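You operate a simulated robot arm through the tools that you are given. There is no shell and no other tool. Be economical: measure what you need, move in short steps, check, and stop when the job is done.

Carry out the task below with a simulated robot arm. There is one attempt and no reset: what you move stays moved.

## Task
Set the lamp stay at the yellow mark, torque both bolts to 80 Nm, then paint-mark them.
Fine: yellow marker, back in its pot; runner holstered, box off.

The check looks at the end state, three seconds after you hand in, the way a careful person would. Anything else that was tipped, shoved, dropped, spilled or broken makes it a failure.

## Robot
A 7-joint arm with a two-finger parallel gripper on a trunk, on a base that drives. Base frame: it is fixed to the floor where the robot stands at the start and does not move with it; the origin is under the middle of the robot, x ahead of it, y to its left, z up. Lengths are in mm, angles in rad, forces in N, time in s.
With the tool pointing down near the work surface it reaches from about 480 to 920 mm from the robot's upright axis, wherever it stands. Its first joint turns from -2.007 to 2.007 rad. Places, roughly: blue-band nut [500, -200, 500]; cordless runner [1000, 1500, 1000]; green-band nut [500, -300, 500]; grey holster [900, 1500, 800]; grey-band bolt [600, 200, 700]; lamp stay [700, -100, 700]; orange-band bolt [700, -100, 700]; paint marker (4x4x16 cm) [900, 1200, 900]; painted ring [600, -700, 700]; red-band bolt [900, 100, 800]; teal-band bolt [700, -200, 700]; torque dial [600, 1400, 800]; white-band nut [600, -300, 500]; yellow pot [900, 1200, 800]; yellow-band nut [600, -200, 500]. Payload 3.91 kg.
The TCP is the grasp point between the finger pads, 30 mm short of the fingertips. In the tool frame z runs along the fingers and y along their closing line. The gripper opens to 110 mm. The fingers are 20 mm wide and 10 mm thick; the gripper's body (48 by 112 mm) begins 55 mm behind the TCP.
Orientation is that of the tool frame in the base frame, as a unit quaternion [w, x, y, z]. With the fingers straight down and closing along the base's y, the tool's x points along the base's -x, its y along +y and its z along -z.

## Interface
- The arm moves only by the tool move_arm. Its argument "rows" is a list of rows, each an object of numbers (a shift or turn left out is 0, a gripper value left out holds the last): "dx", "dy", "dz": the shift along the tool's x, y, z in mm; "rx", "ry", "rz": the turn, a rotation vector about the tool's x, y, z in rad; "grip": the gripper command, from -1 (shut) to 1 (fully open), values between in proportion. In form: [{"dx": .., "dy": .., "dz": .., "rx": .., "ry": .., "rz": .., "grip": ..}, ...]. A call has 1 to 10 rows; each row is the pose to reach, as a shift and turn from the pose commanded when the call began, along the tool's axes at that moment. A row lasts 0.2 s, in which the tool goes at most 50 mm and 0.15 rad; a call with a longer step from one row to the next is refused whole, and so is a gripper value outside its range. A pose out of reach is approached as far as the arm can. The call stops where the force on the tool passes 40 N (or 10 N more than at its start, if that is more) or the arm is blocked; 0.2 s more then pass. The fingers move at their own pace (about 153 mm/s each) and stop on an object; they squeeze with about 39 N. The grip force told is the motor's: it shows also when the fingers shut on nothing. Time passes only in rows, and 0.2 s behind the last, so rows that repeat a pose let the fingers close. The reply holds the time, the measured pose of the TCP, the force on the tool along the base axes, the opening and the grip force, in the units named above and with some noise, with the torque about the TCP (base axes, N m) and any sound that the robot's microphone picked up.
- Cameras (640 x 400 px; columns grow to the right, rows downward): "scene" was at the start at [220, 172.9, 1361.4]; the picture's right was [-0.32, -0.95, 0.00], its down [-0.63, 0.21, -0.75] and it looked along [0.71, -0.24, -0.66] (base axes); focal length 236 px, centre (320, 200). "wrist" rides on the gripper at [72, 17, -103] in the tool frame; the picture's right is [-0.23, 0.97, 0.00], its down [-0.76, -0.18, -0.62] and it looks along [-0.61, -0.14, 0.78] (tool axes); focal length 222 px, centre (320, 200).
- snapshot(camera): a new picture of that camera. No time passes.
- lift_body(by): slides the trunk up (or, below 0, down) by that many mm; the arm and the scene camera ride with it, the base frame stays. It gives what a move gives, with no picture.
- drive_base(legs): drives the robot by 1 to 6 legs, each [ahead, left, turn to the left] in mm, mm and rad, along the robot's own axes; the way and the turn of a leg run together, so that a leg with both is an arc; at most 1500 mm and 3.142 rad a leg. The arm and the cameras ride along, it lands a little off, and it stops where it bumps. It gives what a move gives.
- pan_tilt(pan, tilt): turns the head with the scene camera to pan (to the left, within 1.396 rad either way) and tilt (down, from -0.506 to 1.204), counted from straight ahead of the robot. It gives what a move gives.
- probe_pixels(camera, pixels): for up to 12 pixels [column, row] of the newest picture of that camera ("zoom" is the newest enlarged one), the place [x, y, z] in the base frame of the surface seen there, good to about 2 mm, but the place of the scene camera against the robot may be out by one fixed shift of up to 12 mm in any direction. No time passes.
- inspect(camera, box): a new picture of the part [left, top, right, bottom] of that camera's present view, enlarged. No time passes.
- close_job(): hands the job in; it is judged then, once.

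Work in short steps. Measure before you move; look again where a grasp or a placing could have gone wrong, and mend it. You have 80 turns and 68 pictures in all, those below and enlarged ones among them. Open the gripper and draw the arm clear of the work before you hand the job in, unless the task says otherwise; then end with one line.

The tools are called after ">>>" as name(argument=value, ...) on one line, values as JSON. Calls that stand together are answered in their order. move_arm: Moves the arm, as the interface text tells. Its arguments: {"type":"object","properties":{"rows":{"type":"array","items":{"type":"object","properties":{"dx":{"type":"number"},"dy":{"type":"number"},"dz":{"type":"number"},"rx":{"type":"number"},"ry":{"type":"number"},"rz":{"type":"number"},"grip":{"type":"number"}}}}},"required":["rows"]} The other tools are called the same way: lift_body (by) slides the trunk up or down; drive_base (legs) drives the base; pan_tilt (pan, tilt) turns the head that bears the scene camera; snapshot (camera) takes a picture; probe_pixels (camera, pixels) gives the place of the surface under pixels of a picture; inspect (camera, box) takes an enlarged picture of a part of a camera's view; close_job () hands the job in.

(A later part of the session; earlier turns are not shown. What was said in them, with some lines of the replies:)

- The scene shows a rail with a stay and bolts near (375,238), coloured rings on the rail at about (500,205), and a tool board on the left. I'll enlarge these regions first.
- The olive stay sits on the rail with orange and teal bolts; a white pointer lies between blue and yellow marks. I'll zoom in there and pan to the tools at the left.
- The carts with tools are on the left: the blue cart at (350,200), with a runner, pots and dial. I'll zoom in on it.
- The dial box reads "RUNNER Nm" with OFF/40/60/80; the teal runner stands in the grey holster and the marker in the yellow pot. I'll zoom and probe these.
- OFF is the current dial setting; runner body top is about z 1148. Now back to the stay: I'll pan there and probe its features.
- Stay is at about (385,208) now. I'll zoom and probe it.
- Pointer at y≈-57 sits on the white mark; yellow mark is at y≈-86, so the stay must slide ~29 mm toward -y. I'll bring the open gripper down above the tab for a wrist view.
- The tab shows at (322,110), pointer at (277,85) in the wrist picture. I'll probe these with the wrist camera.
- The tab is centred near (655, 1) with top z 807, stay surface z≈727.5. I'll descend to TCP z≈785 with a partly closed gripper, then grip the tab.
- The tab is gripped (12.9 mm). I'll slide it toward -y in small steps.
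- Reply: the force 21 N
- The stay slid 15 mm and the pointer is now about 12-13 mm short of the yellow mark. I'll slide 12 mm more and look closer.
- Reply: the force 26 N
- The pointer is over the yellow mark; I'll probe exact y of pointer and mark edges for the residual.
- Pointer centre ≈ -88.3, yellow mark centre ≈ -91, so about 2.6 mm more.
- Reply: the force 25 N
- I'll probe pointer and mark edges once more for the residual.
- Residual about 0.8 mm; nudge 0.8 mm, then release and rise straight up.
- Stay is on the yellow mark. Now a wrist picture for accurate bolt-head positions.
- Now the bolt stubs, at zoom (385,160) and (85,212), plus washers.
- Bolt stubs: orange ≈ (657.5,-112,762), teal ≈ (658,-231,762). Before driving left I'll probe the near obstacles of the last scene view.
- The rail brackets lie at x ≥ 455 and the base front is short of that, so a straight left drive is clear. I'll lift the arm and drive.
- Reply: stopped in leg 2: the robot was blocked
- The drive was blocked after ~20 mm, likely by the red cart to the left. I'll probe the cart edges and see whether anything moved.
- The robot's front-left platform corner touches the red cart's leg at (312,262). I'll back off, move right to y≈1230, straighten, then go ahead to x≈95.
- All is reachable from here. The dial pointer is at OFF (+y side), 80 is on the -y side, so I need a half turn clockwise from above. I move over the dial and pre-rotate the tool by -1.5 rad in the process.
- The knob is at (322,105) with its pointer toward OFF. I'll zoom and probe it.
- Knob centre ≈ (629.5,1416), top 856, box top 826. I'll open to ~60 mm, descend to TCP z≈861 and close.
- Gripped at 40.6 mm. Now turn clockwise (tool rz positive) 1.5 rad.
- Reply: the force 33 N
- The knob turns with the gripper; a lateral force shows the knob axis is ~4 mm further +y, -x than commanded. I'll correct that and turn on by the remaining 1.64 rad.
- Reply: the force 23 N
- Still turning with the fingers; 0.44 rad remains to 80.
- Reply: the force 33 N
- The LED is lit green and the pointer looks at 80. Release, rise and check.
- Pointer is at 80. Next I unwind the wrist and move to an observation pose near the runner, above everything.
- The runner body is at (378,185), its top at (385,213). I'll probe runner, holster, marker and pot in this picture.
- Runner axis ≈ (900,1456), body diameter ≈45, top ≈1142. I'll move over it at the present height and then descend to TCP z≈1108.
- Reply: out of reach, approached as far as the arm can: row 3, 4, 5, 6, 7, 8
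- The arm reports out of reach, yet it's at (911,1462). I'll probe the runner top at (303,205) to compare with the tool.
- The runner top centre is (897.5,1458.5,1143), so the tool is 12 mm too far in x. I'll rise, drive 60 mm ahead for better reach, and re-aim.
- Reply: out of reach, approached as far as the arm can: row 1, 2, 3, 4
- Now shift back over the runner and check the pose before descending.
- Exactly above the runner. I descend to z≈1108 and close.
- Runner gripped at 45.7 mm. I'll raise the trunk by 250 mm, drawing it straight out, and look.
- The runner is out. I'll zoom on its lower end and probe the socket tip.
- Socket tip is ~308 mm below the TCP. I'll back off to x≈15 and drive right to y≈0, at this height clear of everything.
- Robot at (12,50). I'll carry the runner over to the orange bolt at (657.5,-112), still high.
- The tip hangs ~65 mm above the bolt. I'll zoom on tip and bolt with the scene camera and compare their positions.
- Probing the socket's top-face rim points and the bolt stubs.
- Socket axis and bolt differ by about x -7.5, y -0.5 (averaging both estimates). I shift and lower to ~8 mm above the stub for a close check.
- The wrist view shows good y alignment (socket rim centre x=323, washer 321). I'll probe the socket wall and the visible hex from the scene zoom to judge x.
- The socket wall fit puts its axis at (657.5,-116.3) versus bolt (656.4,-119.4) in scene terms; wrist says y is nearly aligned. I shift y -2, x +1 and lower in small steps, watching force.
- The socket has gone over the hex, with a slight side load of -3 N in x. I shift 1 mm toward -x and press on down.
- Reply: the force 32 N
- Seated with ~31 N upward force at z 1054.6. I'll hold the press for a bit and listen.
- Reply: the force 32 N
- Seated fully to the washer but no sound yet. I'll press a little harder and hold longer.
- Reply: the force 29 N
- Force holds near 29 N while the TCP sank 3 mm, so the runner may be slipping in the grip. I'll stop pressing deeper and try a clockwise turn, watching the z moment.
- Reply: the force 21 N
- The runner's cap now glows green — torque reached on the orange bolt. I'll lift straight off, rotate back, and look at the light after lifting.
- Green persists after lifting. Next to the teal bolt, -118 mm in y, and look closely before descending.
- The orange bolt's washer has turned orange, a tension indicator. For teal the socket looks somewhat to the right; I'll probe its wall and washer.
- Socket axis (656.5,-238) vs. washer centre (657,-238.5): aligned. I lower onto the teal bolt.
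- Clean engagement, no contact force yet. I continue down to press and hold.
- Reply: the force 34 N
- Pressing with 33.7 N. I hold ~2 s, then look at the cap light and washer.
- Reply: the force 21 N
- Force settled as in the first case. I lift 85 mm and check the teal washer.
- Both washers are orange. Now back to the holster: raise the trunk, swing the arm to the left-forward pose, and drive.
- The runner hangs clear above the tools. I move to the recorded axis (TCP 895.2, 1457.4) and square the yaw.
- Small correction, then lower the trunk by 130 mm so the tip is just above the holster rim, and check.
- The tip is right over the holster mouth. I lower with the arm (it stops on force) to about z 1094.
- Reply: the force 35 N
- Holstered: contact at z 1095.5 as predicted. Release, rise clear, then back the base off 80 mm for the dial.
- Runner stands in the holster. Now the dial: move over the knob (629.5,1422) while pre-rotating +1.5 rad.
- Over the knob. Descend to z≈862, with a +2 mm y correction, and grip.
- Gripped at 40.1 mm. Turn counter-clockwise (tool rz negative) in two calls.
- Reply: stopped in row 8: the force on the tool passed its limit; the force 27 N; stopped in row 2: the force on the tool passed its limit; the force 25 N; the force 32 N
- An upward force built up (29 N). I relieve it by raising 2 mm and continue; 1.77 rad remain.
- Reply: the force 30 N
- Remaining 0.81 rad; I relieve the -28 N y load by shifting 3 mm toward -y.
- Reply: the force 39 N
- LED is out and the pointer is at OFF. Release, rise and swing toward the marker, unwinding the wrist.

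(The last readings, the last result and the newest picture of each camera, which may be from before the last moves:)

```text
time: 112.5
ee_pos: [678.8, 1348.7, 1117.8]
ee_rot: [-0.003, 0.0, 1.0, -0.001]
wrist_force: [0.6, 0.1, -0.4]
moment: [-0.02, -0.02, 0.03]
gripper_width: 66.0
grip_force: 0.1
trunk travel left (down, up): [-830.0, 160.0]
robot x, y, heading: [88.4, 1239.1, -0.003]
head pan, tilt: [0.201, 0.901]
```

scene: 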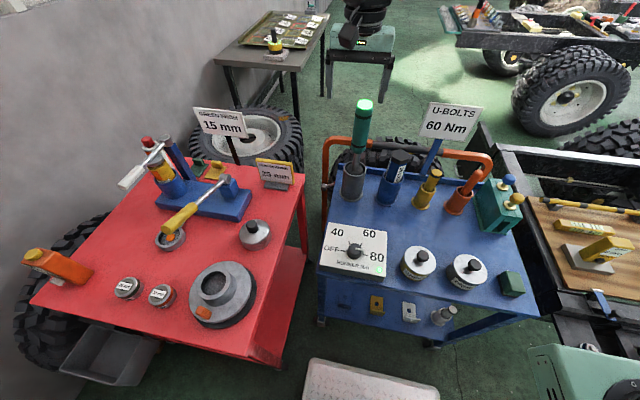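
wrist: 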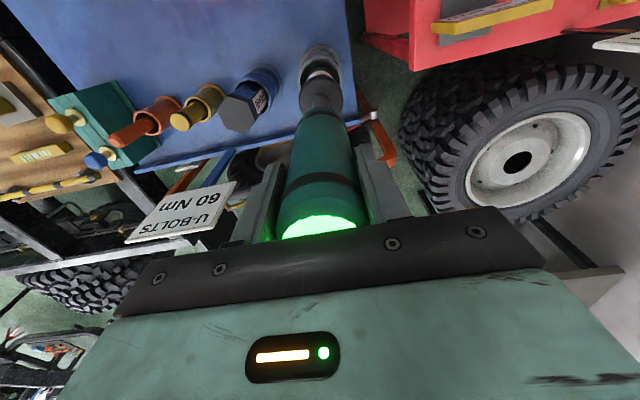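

Before closing in, I probe the sign and marker from the last scene snapshot to check clearance.

>>> probe_pixels(camera="scene", pixels=[[428, 125], [476, 130], [450, 106], [432, 155], [426, 168], [436, 172], [430, 178], [422, 195], [424, 203], [430, 185]])

>>> move_arm(rows=[{"dx": -30, "dy": -41}, {"dx": -60, "dy": -82}, {"dx": -90, "dy": -123}, {"dx": -111, "dy": -162}, {"dx": -111, "dy": -162}])

>>> snapshot(camera="wrist")

```text
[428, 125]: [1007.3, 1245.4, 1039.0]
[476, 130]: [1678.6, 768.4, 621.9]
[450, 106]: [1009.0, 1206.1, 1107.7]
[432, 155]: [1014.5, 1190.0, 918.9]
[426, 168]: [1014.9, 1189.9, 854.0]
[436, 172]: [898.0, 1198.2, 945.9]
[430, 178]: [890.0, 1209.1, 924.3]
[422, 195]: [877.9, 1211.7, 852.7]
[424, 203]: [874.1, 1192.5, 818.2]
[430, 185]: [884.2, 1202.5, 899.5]
```

```text
refused: row 1 steps farther than a row can; nothing moved
```

```text
5 pictures are left
```

wrist: 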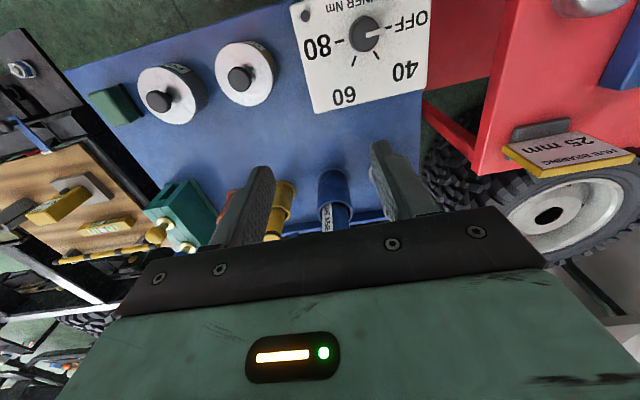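

The step was too long; the picture at least confirms the dial at OFF (365,33). I repeat with smaller steps.

>>> move_arm(rows=[{"dx": -25, "dy": -36}, {"dx": -50, "dy": -72}, {"dx": -75, "dy": -108}, {"dx": -100, "dy": -140}, {"dx": -111, "dy": -160}, {"dx": -111, "dy": -160}])

>>> snapshot(camera="wrist")

```text
time: 113.9
ee_pos: [790.7, 1190.7, 1119.2]
ee_rot: [-0.002, -0.002, 1.0, -0.002]
wrist_force: [-0.3, -0.5, 0.0]
moment: [0.0, 0.01, 0.01]
gripper_width: 66.0
grip_force: 0.1
trunk travel left (down, up): [-830.0, 160.0]
robot x, y, heading: [88.8, 1237.7, -0.001]
head pan, tilt: [0.201, 0.901]
```

```text
4 pictures are left
```

wrist: 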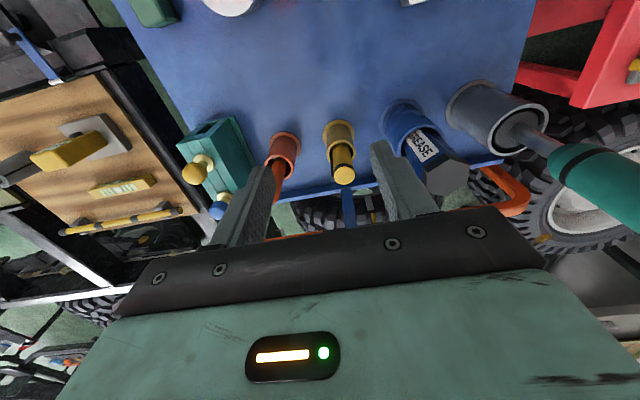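

The marker's top is at (345,175). I probe it and the pot rim with the wrist camera.

>>> probe_pixels(camera="wrist", pixels=[[345, 175], [336, 176], [353, 173], [345, 182], [342, 162], [341, 150], [328, 142], [353, 140], [339, 132], [345, 168], [335, 158], [351, 156]])

```text
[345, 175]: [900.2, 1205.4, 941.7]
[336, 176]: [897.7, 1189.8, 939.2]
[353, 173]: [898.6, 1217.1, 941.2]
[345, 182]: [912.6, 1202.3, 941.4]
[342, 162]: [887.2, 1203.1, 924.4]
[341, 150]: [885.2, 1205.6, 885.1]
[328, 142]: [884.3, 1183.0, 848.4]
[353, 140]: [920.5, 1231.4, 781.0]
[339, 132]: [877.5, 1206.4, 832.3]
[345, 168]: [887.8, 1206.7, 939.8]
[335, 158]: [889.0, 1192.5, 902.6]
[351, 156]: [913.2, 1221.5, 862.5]
```

Marker axis ≈ (899.5,1204), top z 941, pot rim ≈ 866. I move above it and descend to TCP z≈911 only if reach holds.

>>> move_arm(rows=[{"dx": -40, "dy": 5}, {"dx": -80, "dy": 10}, {"dx": -109, "dy": 13.5}, {"dx": -109, "dy": 13.5, "dz": 40}, {"dx": -109, "dy": 13.5, "dz": 80}, {"dx": -109, "dy": 13.5, "dz": 110}, {"dx": -109, "dy": 13.5, "dz": 110}])

```text
time: 115.5
ee_pos: [897.2, 1202.7, 1007.6]
ee_rot: [-0.003, -0.002, 1.0, -0.002]
wrist_force: [0.7, 0.6, -1.1]
moment: [-0.01, 0.0, -0.01]
gripper_width: 66.0
grip_force: 0.0
trunk travel left (down, up): [-830.0, 160.0]
robot x, y, heading: [91.0, 1236.1, -0.003]
head pan, tilt: [0.201, 0.901]
```

In reach and aligned. Descend 97 mm and close on the marker.

>>> move_arm(rows=[{"dx": -2, "dy": 1, "dz": 45}, {"dx": -2, "dy": 1, "dz": 85}, {"dx": -2, "dy": 1, "dz": 97}, {"dx": -2, "dy": 1, "dz": 97}, {"dx": -2, "dy": 1, "dz": 97, "grip": -1}, {"dx": -2, "dy": 1, "dz": 97, "grip": -1}, {"dx": -2, "dy": 1, "dz": 97, "grip": -1}])

```text
time: 117.1
ee_pos: [898.1, 1202.2, 913.7]
ee_rot: [-0.003, -0.002, 1.0, -0.002]
wrist_force: [-0.5, 1.2, -0.1]
moment: [0.02, 0.0, -0.01]
gripper_width: 31.0
grip_force: 39.1
trunk travel left (down, up): [-830.0, 160.0]
robot x, y, heading: [86.9, 1240.8, -0.01]
head pan, tilt: [0.201, 0.901]
```

Marker gripped (31 mm). Lift by trunk and arm, back off, and drive right to the rail.

>>> lift_body(by=150)

>>> move_arm(rows=[{"dz": -45}, {"dz": -90}, {"dz": -130}, {"dz": -130}])

>>> drive_base(legs=[[-75, 0, 0.008], [0, -1190, 0]])

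>>> pan_tilt(pan=-0.25, tilt=0.85)

```text
time: 118.8
ee_pos: [899.2, 1201.5, 1063.4]
ee_rot: [-0.003, -0.002, 1.0, -0.001]
wrist_force: [-0.2, 0.1, -0.9]
moment: [0.0, 0.0, 0.0]
gripper_width: 30.7
grip_force: 39.1
trunk travel left (down, up): [-980.0, 10.0]
robot x, y, heading: [90.8, 1237.5, -0.008]
head pan, tilt: [0.201, 0.901]
```

```text
time: 119.8
ee_pos: [897.8, 1202.0, 1196.5]
ee_rot: [-0.003, -0.002, 1.0, -0.002]
wrist_force: [-0.2, -0.6, -0.7]
moment: [0.02, -0.01, -0.02]
gripper_width: 30.9
grip_force: 38.9
trunk travel left (down, up): [-980.0, 10.0]
robot x, y, heading: [91.9, 1237.1, -0.0]
head pan, tilt: [0.201, 0.901]
```

```text
time: 126.5
ee_pos: [817.5, 6.4, 1195.9]
ee_rot: [-0.002, 0.004, 1.0, -0.001]
wrist_force: [0.1, 0.5, -0.9]
moment: [-0.02, 0.04, 0.01]
gripper_width: 31.0
grip_force: 38.8
trunk travel left (down, up): [-980.0, 10.0]
robot x, y, heading: [12.9, 53.6, -0.013]
head pan, tilt: [0.201, 0.901]
```

```text
time: 127.4
ee_pos: [817.8, 7.9, 1195.1]
ee_rot: [-0.003, 0.003, 1.0, -0.002]
wrist_force: [0.2, 0.3, -0.6]
moment: [0.03, 0.0, -0.03]
gripper_width: 31.0
grip_force: 38.8
trunk travel left (down, up): [-980.0, 10.0]
robot x, y, heading: [9.2, 51.0, -0.015]
head pan, tilt: [-0.25, 0.85]
```

Now over the orange bolt (657.5,-112), then lower the trunk so the tip is ~40 mm above, and take a scene zoom.

>>> move_arm(rows=[{"dx": 36, "dy": -27}, {"dx": 72, "dy": -54}, {"dx": 108, "dy": -81}, {"dx": 140, "dy": -105}, {"dx": 159, "dy": -120}, {"dx": 159, "dy": -120}])

>>> lift_body(by=-260)

>>> inspect(camera="scene", box=[350, 150, 430, 230])

```text
time: 128.8
ee_pos: [659.9, -111.1, 1199.9]
ee_rot: [-0.002, 0.003, 1.0, -0.002]
wrist_force: [-0.6, -0.6, -1.0]
moment: [0.02, -0.02, -0.03]
gripper_width: 31.0
grip_force: 39.0
trunk travel left (down, up): [-980.0, 10.0]
robot x, y, heading: [10.5, 51.7, -0.012]
head pan, tilt: [-0.25, 0.85]
```

```text
time: 131.5
ee_pos: [660.5, -111.0, 939.2]
ee_rot: [-0.003, 0.003, 1.0, -0.001]
wrist_force: [-0.6, -0.2, -1.3]
moment: [-0.01, -0.01, -0.01]
gripper_width: 30.7
grip_force: 38.9
trunk travel left (down, up): [-720.0, 270.0]
robot x, y, heading: [10.3, 53.3, -0.02]
head pan, tilt: [-0.25, 0.85]
```

```text
5.00 times, centred on (390, 190) of scene
```

zoom: 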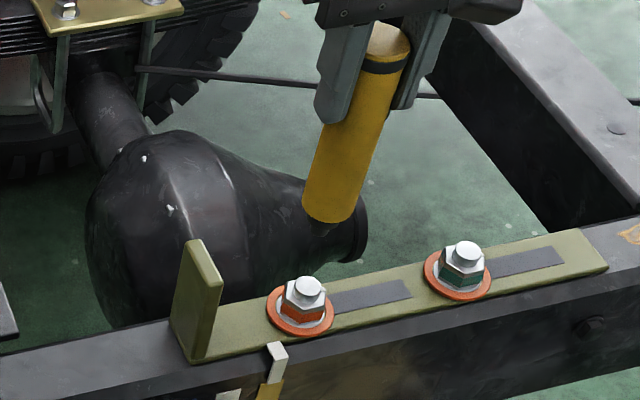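

The marker has its dark tip at (322,228), over the orange bolt. I probe tip and bolts.

>>> probe_pixels(camera="zoom", pixels=[[322, 229], [322, 232], [318, 226], [326, 222], [328, 215], [308, 195], [350, 205], [308, 287], [466, 253], [315, 293], [330, 200]])

```text
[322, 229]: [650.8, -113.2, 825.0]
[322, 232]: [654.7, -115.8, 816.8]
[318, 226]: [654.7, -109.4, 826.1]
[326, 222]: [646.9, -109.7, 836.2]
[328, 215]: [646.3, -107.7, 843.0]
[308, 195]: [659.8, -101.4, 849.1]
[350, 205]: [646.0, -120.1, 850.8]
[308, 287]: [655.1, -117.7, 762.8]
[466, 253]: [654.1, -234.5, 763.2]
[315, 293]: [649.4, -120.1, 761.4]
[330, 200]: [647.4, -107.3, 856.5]
```

Tip is ~52 mm above the stub, offset ≈2 mm in x. I shift and lower 49 mm, checking force.

>>> move_arm(rows=[{"dx": 2.2, "dy": -0.7, "dz": 20}, {"dx": 2.2, "dy": -0.7, "dz": 40}, {"dx": 2.2, "dy": -0.7, "dz": 46}, {"dx": 2.2, "dy": -0.7, "dz": 49}, {"dx": 2.2, "dy": -0.7, "dz": 49}])

```text
time: 132.7
ee_pos: [659.2, -111.7, 890.6]
ee_rot: [-0.003, 0.003, 1.0, -0.001]
wrist_force: [0.2, 0.8, 2.7]
moment: [0.17, -0.01, 0.0]
gripper_width: 30.6
grip_force: 39.3
trunk travel left (down, up): [-720.0, 270.0]
robot x, y, heading: [9.8, 52.7, -0.015]
head pan, tilt: [-0.25, 0.85]
5 turns are left
```

Touching the orange bolt (2.7 N). I press slightly with a tiny stroke, then hop to the teal bolt, do the same, and take one zoom.

>>> move_arm(rows=[{"dz": 1}, {"dz": 2}, {"dz": 2, "dy": 2}, {"dz": 2, "dy": -2}, {"dz": 2}, {"dz": 2}, {"dz": -20}, {"dz": -40}])

>>> move_arm(rows=[{"dy": -40}, {"dy": -80}, {"dy": -118.5}, {"dy": -118.5}, {"dy": -118.5, "dz": 25}, {"dy": -118.5, "dz": 38}, {"dy": -118.5, "dz": 40}, {"dy": -118.5, "dz": 41.5}, {"dy": -118.5, "dz": 42}, {"dy": -118.5, "dz": 42}])

>>> move_arm(rows=[{"dy": 2}, {"dy": -2}, {"dy": 0}, {"dz": 1}, {"dz": 1}])

>>> move_arm(rows=[{"dz": -25}, {"dz": -60}, {"dz": -100}, {"dz": -100}])

>>> inspect(camera="scene", box=[370, 180, 430, 225])

```text
time: 134.5
ee_pos: [657.2, -111.2, 930.1]
ee_rot: [-0.004, 0.004, 1.0, -0.002]
wrist_force: [-0.1, 0.2, -0.6]
moment: [0.02, -0.02, -0.03]
gripper_width: 30.6
grip_force: 38.9
trunk travel left (down, up): [-720.0, 270.0]
robot x, y, heading: [9.2, 51.2, -0.013]
head pan, tilt: [-0.25, 0.85]
```

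```text
time: 136.7
ee_pos: [658.5, -230.2, 889.7]
ee_rot: [0.0, 0.004, 1.0, -0.002]
wrist_force: [-6.1, 3.1, 22.3]
moment: [0.42, 0.7, 0.03]
gripper_width: 30.8
grip_force: 38.8
trunk travel left (down, up): [-720.0, 270.0]
robot x, y, heading: [8.2, 53.6, -0.014]
head pan, tilt: [-0.25, 0.85]
stopped in row 10: the force on the tool passed its limit (the readings are from after the stop); the commanded pose is now the measured one
```

```text
time: 137.9
ee_pos: [659.7, -229.9, 888.7]
ee_rot: [0.001, 0.004, 1.0, -0.002]
wrist_force: [-4.3, 3.9, 37.5]
moment: [0.5, 0.54, 0.02]
gripper_width: 30.7
grip_force: 39.0
trunk travel left (down, up): [-720.0, 270.0]
robot x, y, heading: [9.5, 54.6, -0.014]
head pan, tilt: [-0.25, 0.85]
```

```text
time: 138.9
ee_pos: [658.8, -230.8, 987.3]
ee_rot: [-0.001, 0.003, 1.0, -0.002]
wrist_force: [0.4, 0.6, -0.6]
moment: [-0.03, -0.01, 0.0]
gripper_width: 30.6
grip_force: 39.3
trunk travel left (down, up): [-720.0, 270.0]
robot x, y, heading: [7.8, 54.2, -0.015]
head pan, tilt: [-0.25, 0.85]
```

```text
8.89 times, centred on (400, 202) of scene
4 turns are left
```

zoom: 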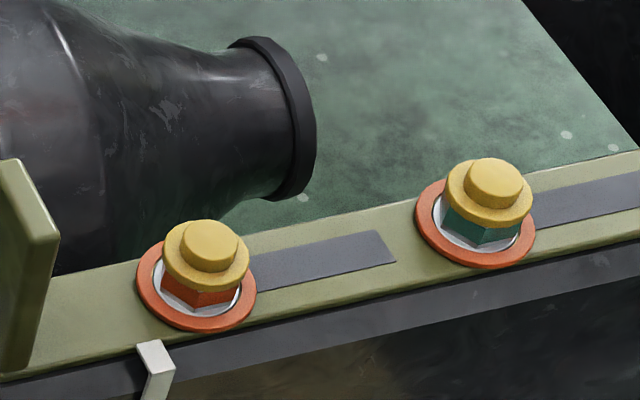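

Both bolts are now marked yellow, with orange washers and the stay in place. I carry the marker back: raise, swing the arm, drive left and ahead.

>>> lift_body(by=250)

>>> move_arm(rows=[{"dx": -22, "dy": 36}, {"dx": -45, "dy": 71}, {"dx": -68, "dy": 107}, {"dx": -90, "dy": 142}, {"dx": -113, "dy": 178}, {"dx": -135, "dy": 213}, {"dx": -158, "dy": 248}, {"dx": -158, "dy": 248}])

>>> drive_base(legs=[[0, 1185, 0.015], [80, 0, 0]])

>>> move_arm(rows=[{"dz": 0}, {"dz": 0}])

>>> move_arm(rows=[{"dz": 0}, {"dz": 0}])

```text
time: 141.5
ee_pos: [658.6, -229.9, 1238.0]
ee_rot: [-0.002, 0.003, 1.0, -0.003]
wrist_force: [0.1, 0.3, -1.1]
moment: [-0.04, -0.03, 0.01]
gripper_width: 30.3
grip_force: 39.2
trunk travel left (down, up): [-970.0, 20.0]
robot x, y, heading: [9.5, 58.0, -0.012]
head pan, tilt: [-0.25, 0.85]
```

```text
time: 143.3
ee_pos: [815.8, 17.1, 1238.2]
ee_rot: [-0.001, 0.003, 1.0, -0.003]
wrist_force: [-0.5, -0.1, -1.5]
moment: [0.0, 0.02, 0.04]
gripper_width: 30.8
grip_force: 39.0
trunk travel left (down, up): [-970.0, 20.0]
robot x, y, heading: [14.3, 53.3, -0.012]
head pan, tilt: [-0.25, 0.85]
```

```text
time: 150.0
ee_pos: [889.9, 1244.7, 1238.0]
ee_rot: [0.0, -0.016, 1.0, -0.002]
wrist_force: [-0.4, 0.3, -0.9]
moment: [-0.01, -0.04, 0.05]
gripper_width: 30.7
grip_force: 38.8
trunk travel left (down, up): [-970.0, 20.0]
robot x, y, heading: [83.2, 1252.5, 0.027]
head pan, tilt: [-0.25, 0.85]
```

```text
time: 150.6
ee_pos: [891.0, 1244.8, 1237.7]
ee_rot: [0.0, -0.016, 1.0, -0.003]
wrist_force: [-0.1, -0.8, -1.5]
moment: [-0.02, 0.0, -0.03]
gripper_width: 30.9
grip_force: 38.5
trunk travel left (down, up): [-970.0, 20.0]
robot x, y, heading: [81.0, 1252.6, 0.024]
head pan, tilt: [-0.25, 0.85]
```

```text
time: 151.2
ee_pos: [890.9, 1243.9, 1237.6]
ee_rot: [0.0, -0.016, 1.0, -0.003]
wrist_force: [-0.7, -0.1, -0.4]
moment: [0.02, -0.01, 0.03]
gripper_width: 30.6
grip_force: 39.2
trunk travel left (down, up): [-970.0, 20.0]
robot x, y, heading: [85.4, 1248.3, 0.019]
head pan, tilt: [-0.25, 0.85]
3 turns are left
```

Pose is (890.7,1244.5); the pot pose is (898.4,1201.9,913). I align, lower the trunk 140 mm, and descend with the arm into the pot in small steps, then take a picture.

>>> move_arm(rows=[{"dx": -3, "dy": -21, "rz": 0.016}, {"dx": -6.3, "dy": -42.8, "rz": 0.032}, {"dx": -6.3, "dy": -42.8, "rz": 0.032}])

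>>> lift_body(by=-140)

>>> move_arm(rows=[{"dz": 40}, {"dz": 80}, {"dz": 100}, {"dz": 120}, {"dz": 135}, {"dz": 150}, {"dz": 165}, {"dz": 176}, {"dz": 183}, {"dz": 183}])

>>> pan_tilt(pan=0.0, tilt=0.8)

>>> snapshot(camera="scene")

```text
time: 152.0
ee_pos: [898.7, 1202.0, 1236.9]
ee_rot: [0.0, -0.001, 1.0, -0.003]
wrist_force: [0.3, 0.4, -0.9]
moment: [-0.01, -0.01, -0.04]
gripper_width: 30.6
grip_force: 39.4
trunk travel left (down, up): [-970.0, 20.0]
robot x, y, heading: [82.5, 1247.8, 0.028]
head pan, tilt: [-0.25, 0.85]
```

```text
time: 153.7
ee_pos: [898.7, 1201.9, 1098.0]
ee_rot: [0.001, 0.001, 1.0, -0.003]
wrist_force: [0.1, 0.4, -0.7]
moment: [0.0, -0.01, 0.0]
gripper_width: 30.9
grip_force: 39.2
trunk travel left (down, up): [-830.0, 160.0]
robot x, y, heading: [83.9, 1251.6, 0.023]
head pan, tilt: [-0.25, 0.85]
```

```text
time: 155.7
ee_pos: [899.6, 1199.2, 918.7]
ee_rot: [0.004, 0.002, 1.0, -0.002]
wrist_force: [-6.8, -0.7, 19.4]
moment: [-0.33, 0.76, -0.04]
gripper_width: 30.6
grip_force: 39.1
trunk travel left (down, up): [-830.0, 160.0]
robot x, y, heading: [80.3, 1250.3, 0.024]
head pan, tilt: [-0.25, 0.85]
stopped in row 10: the force on the tool passed its limit (the readings are from after the stop); the commanded pose is now the measured one
```

```text
time: 156.5
ee_pos: [900.9, 1198.7, 918.9]
ee_rot: [0.005, 0.001, 1.0, -0.002]
wrist_force: [-3.5, 1.0, 25.7]
moment: [0.23, 0.27, 0.01]
gripper_width: 30.4
grip_force: 39.3
trunk travel left (down, up): [-830.0, 160.0]
robot x, y, heading: [87.2, 1253.1, 0.024]
head pan, tilt: [0.0, 0.799]
```

```text
1 pictures are left
2 turns are left
```

scene: 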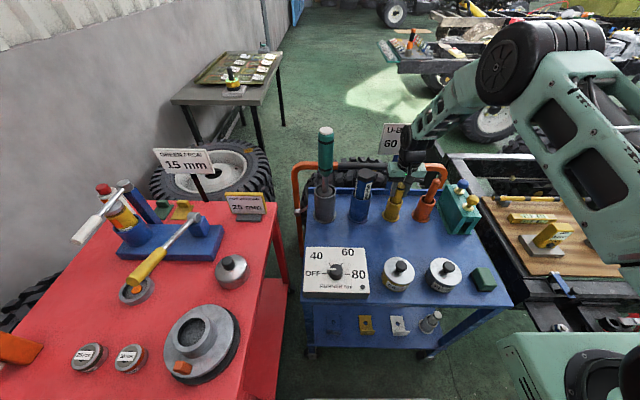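

The marker is in its pot, resting on the bottom (z 918.7, 20–25 N). I relieve the press, open, rise straight up, draw back, and check with the last picture.

>>> move_arm(rows=[{"dz": -2}, {"dz": -2, "grip": -0.2}, {"dz": -2, "grip": 0.2}, {"dz": -2, "grip": 0.2}, {"dz": -30, "grip": 0.2}, {"dz": -70, "grip": 0.2}, {"dz": -115, "grip": 0.2}, {"dz": -160, "grip": 0.2}, {"dz": -200, "grip": 0.2}, {"dz": -230, "grip": 0.2}])

>>> move_arm(rows=[{"dx": 45}, {"dx": 90}, {"dx": 135}, {"dx": 160}])

>>> inspect(camera="scene", box=[290, 110, 510, 300])

```text
time: 158.7
ee_pos: [898.6, 1202.0, 1148.5]
ee_rot: [0.002, -0.001, 1.0, -0.002]
wrist_force: [0.4, -0.6, 0.1]
moment: [0.01, 0.02, -0.01]
gripper_width: 66.3
grip_force: 0.2
trunk travel left (down, up): [-830.0, 160.0]
robot x, y, heading: [81.6, 1252.4, 0.027]
head pan, tilt: [0.0, 0.799]
```

```text
time: 159.7
ee_pos: [736.3, 1201.0, 1146.8]
ee_rot: [0.003, 0.0, 1.0, -0.002]
wrist_force: [0.8, -0.3, 0.1]
moment: [0.0, 0.03, 0.06]
gripper_width: 65.8
grip_force: 0.1
trunk travel left (down, up): [-830.0, 160.0]
robot x, y, heading: [85.0, 1247.2, 0.022]
head pan, tilt: [0.0, 0.799]
```

```text
2.11 times, centred on (400, 205) of scene
1 turns are left
```

zoom: 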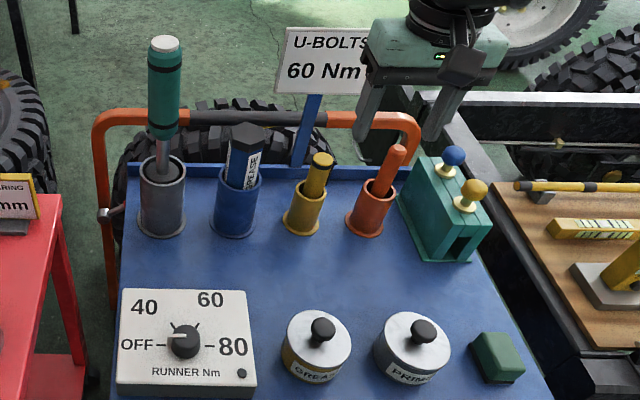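

The last picture shows the marker in its yellow pot, the runner in its holster, the dial at OFF and the arm clear. I hand in.

>>> close_job()

```text
The job is handed in.
```

The lamp stay is at the yellow mark. Both bolts were run with the box set to 80 Nm, and both indicator washers turned orange. Both bolts are marked yellow, the marker is back in its pot, the runner is in its holster and the box is off. While driving to the carts, the robot bumped the red cart's leg once. I saw nothing displaced, but I have no earlier measurement to confirm the cart did not shift.
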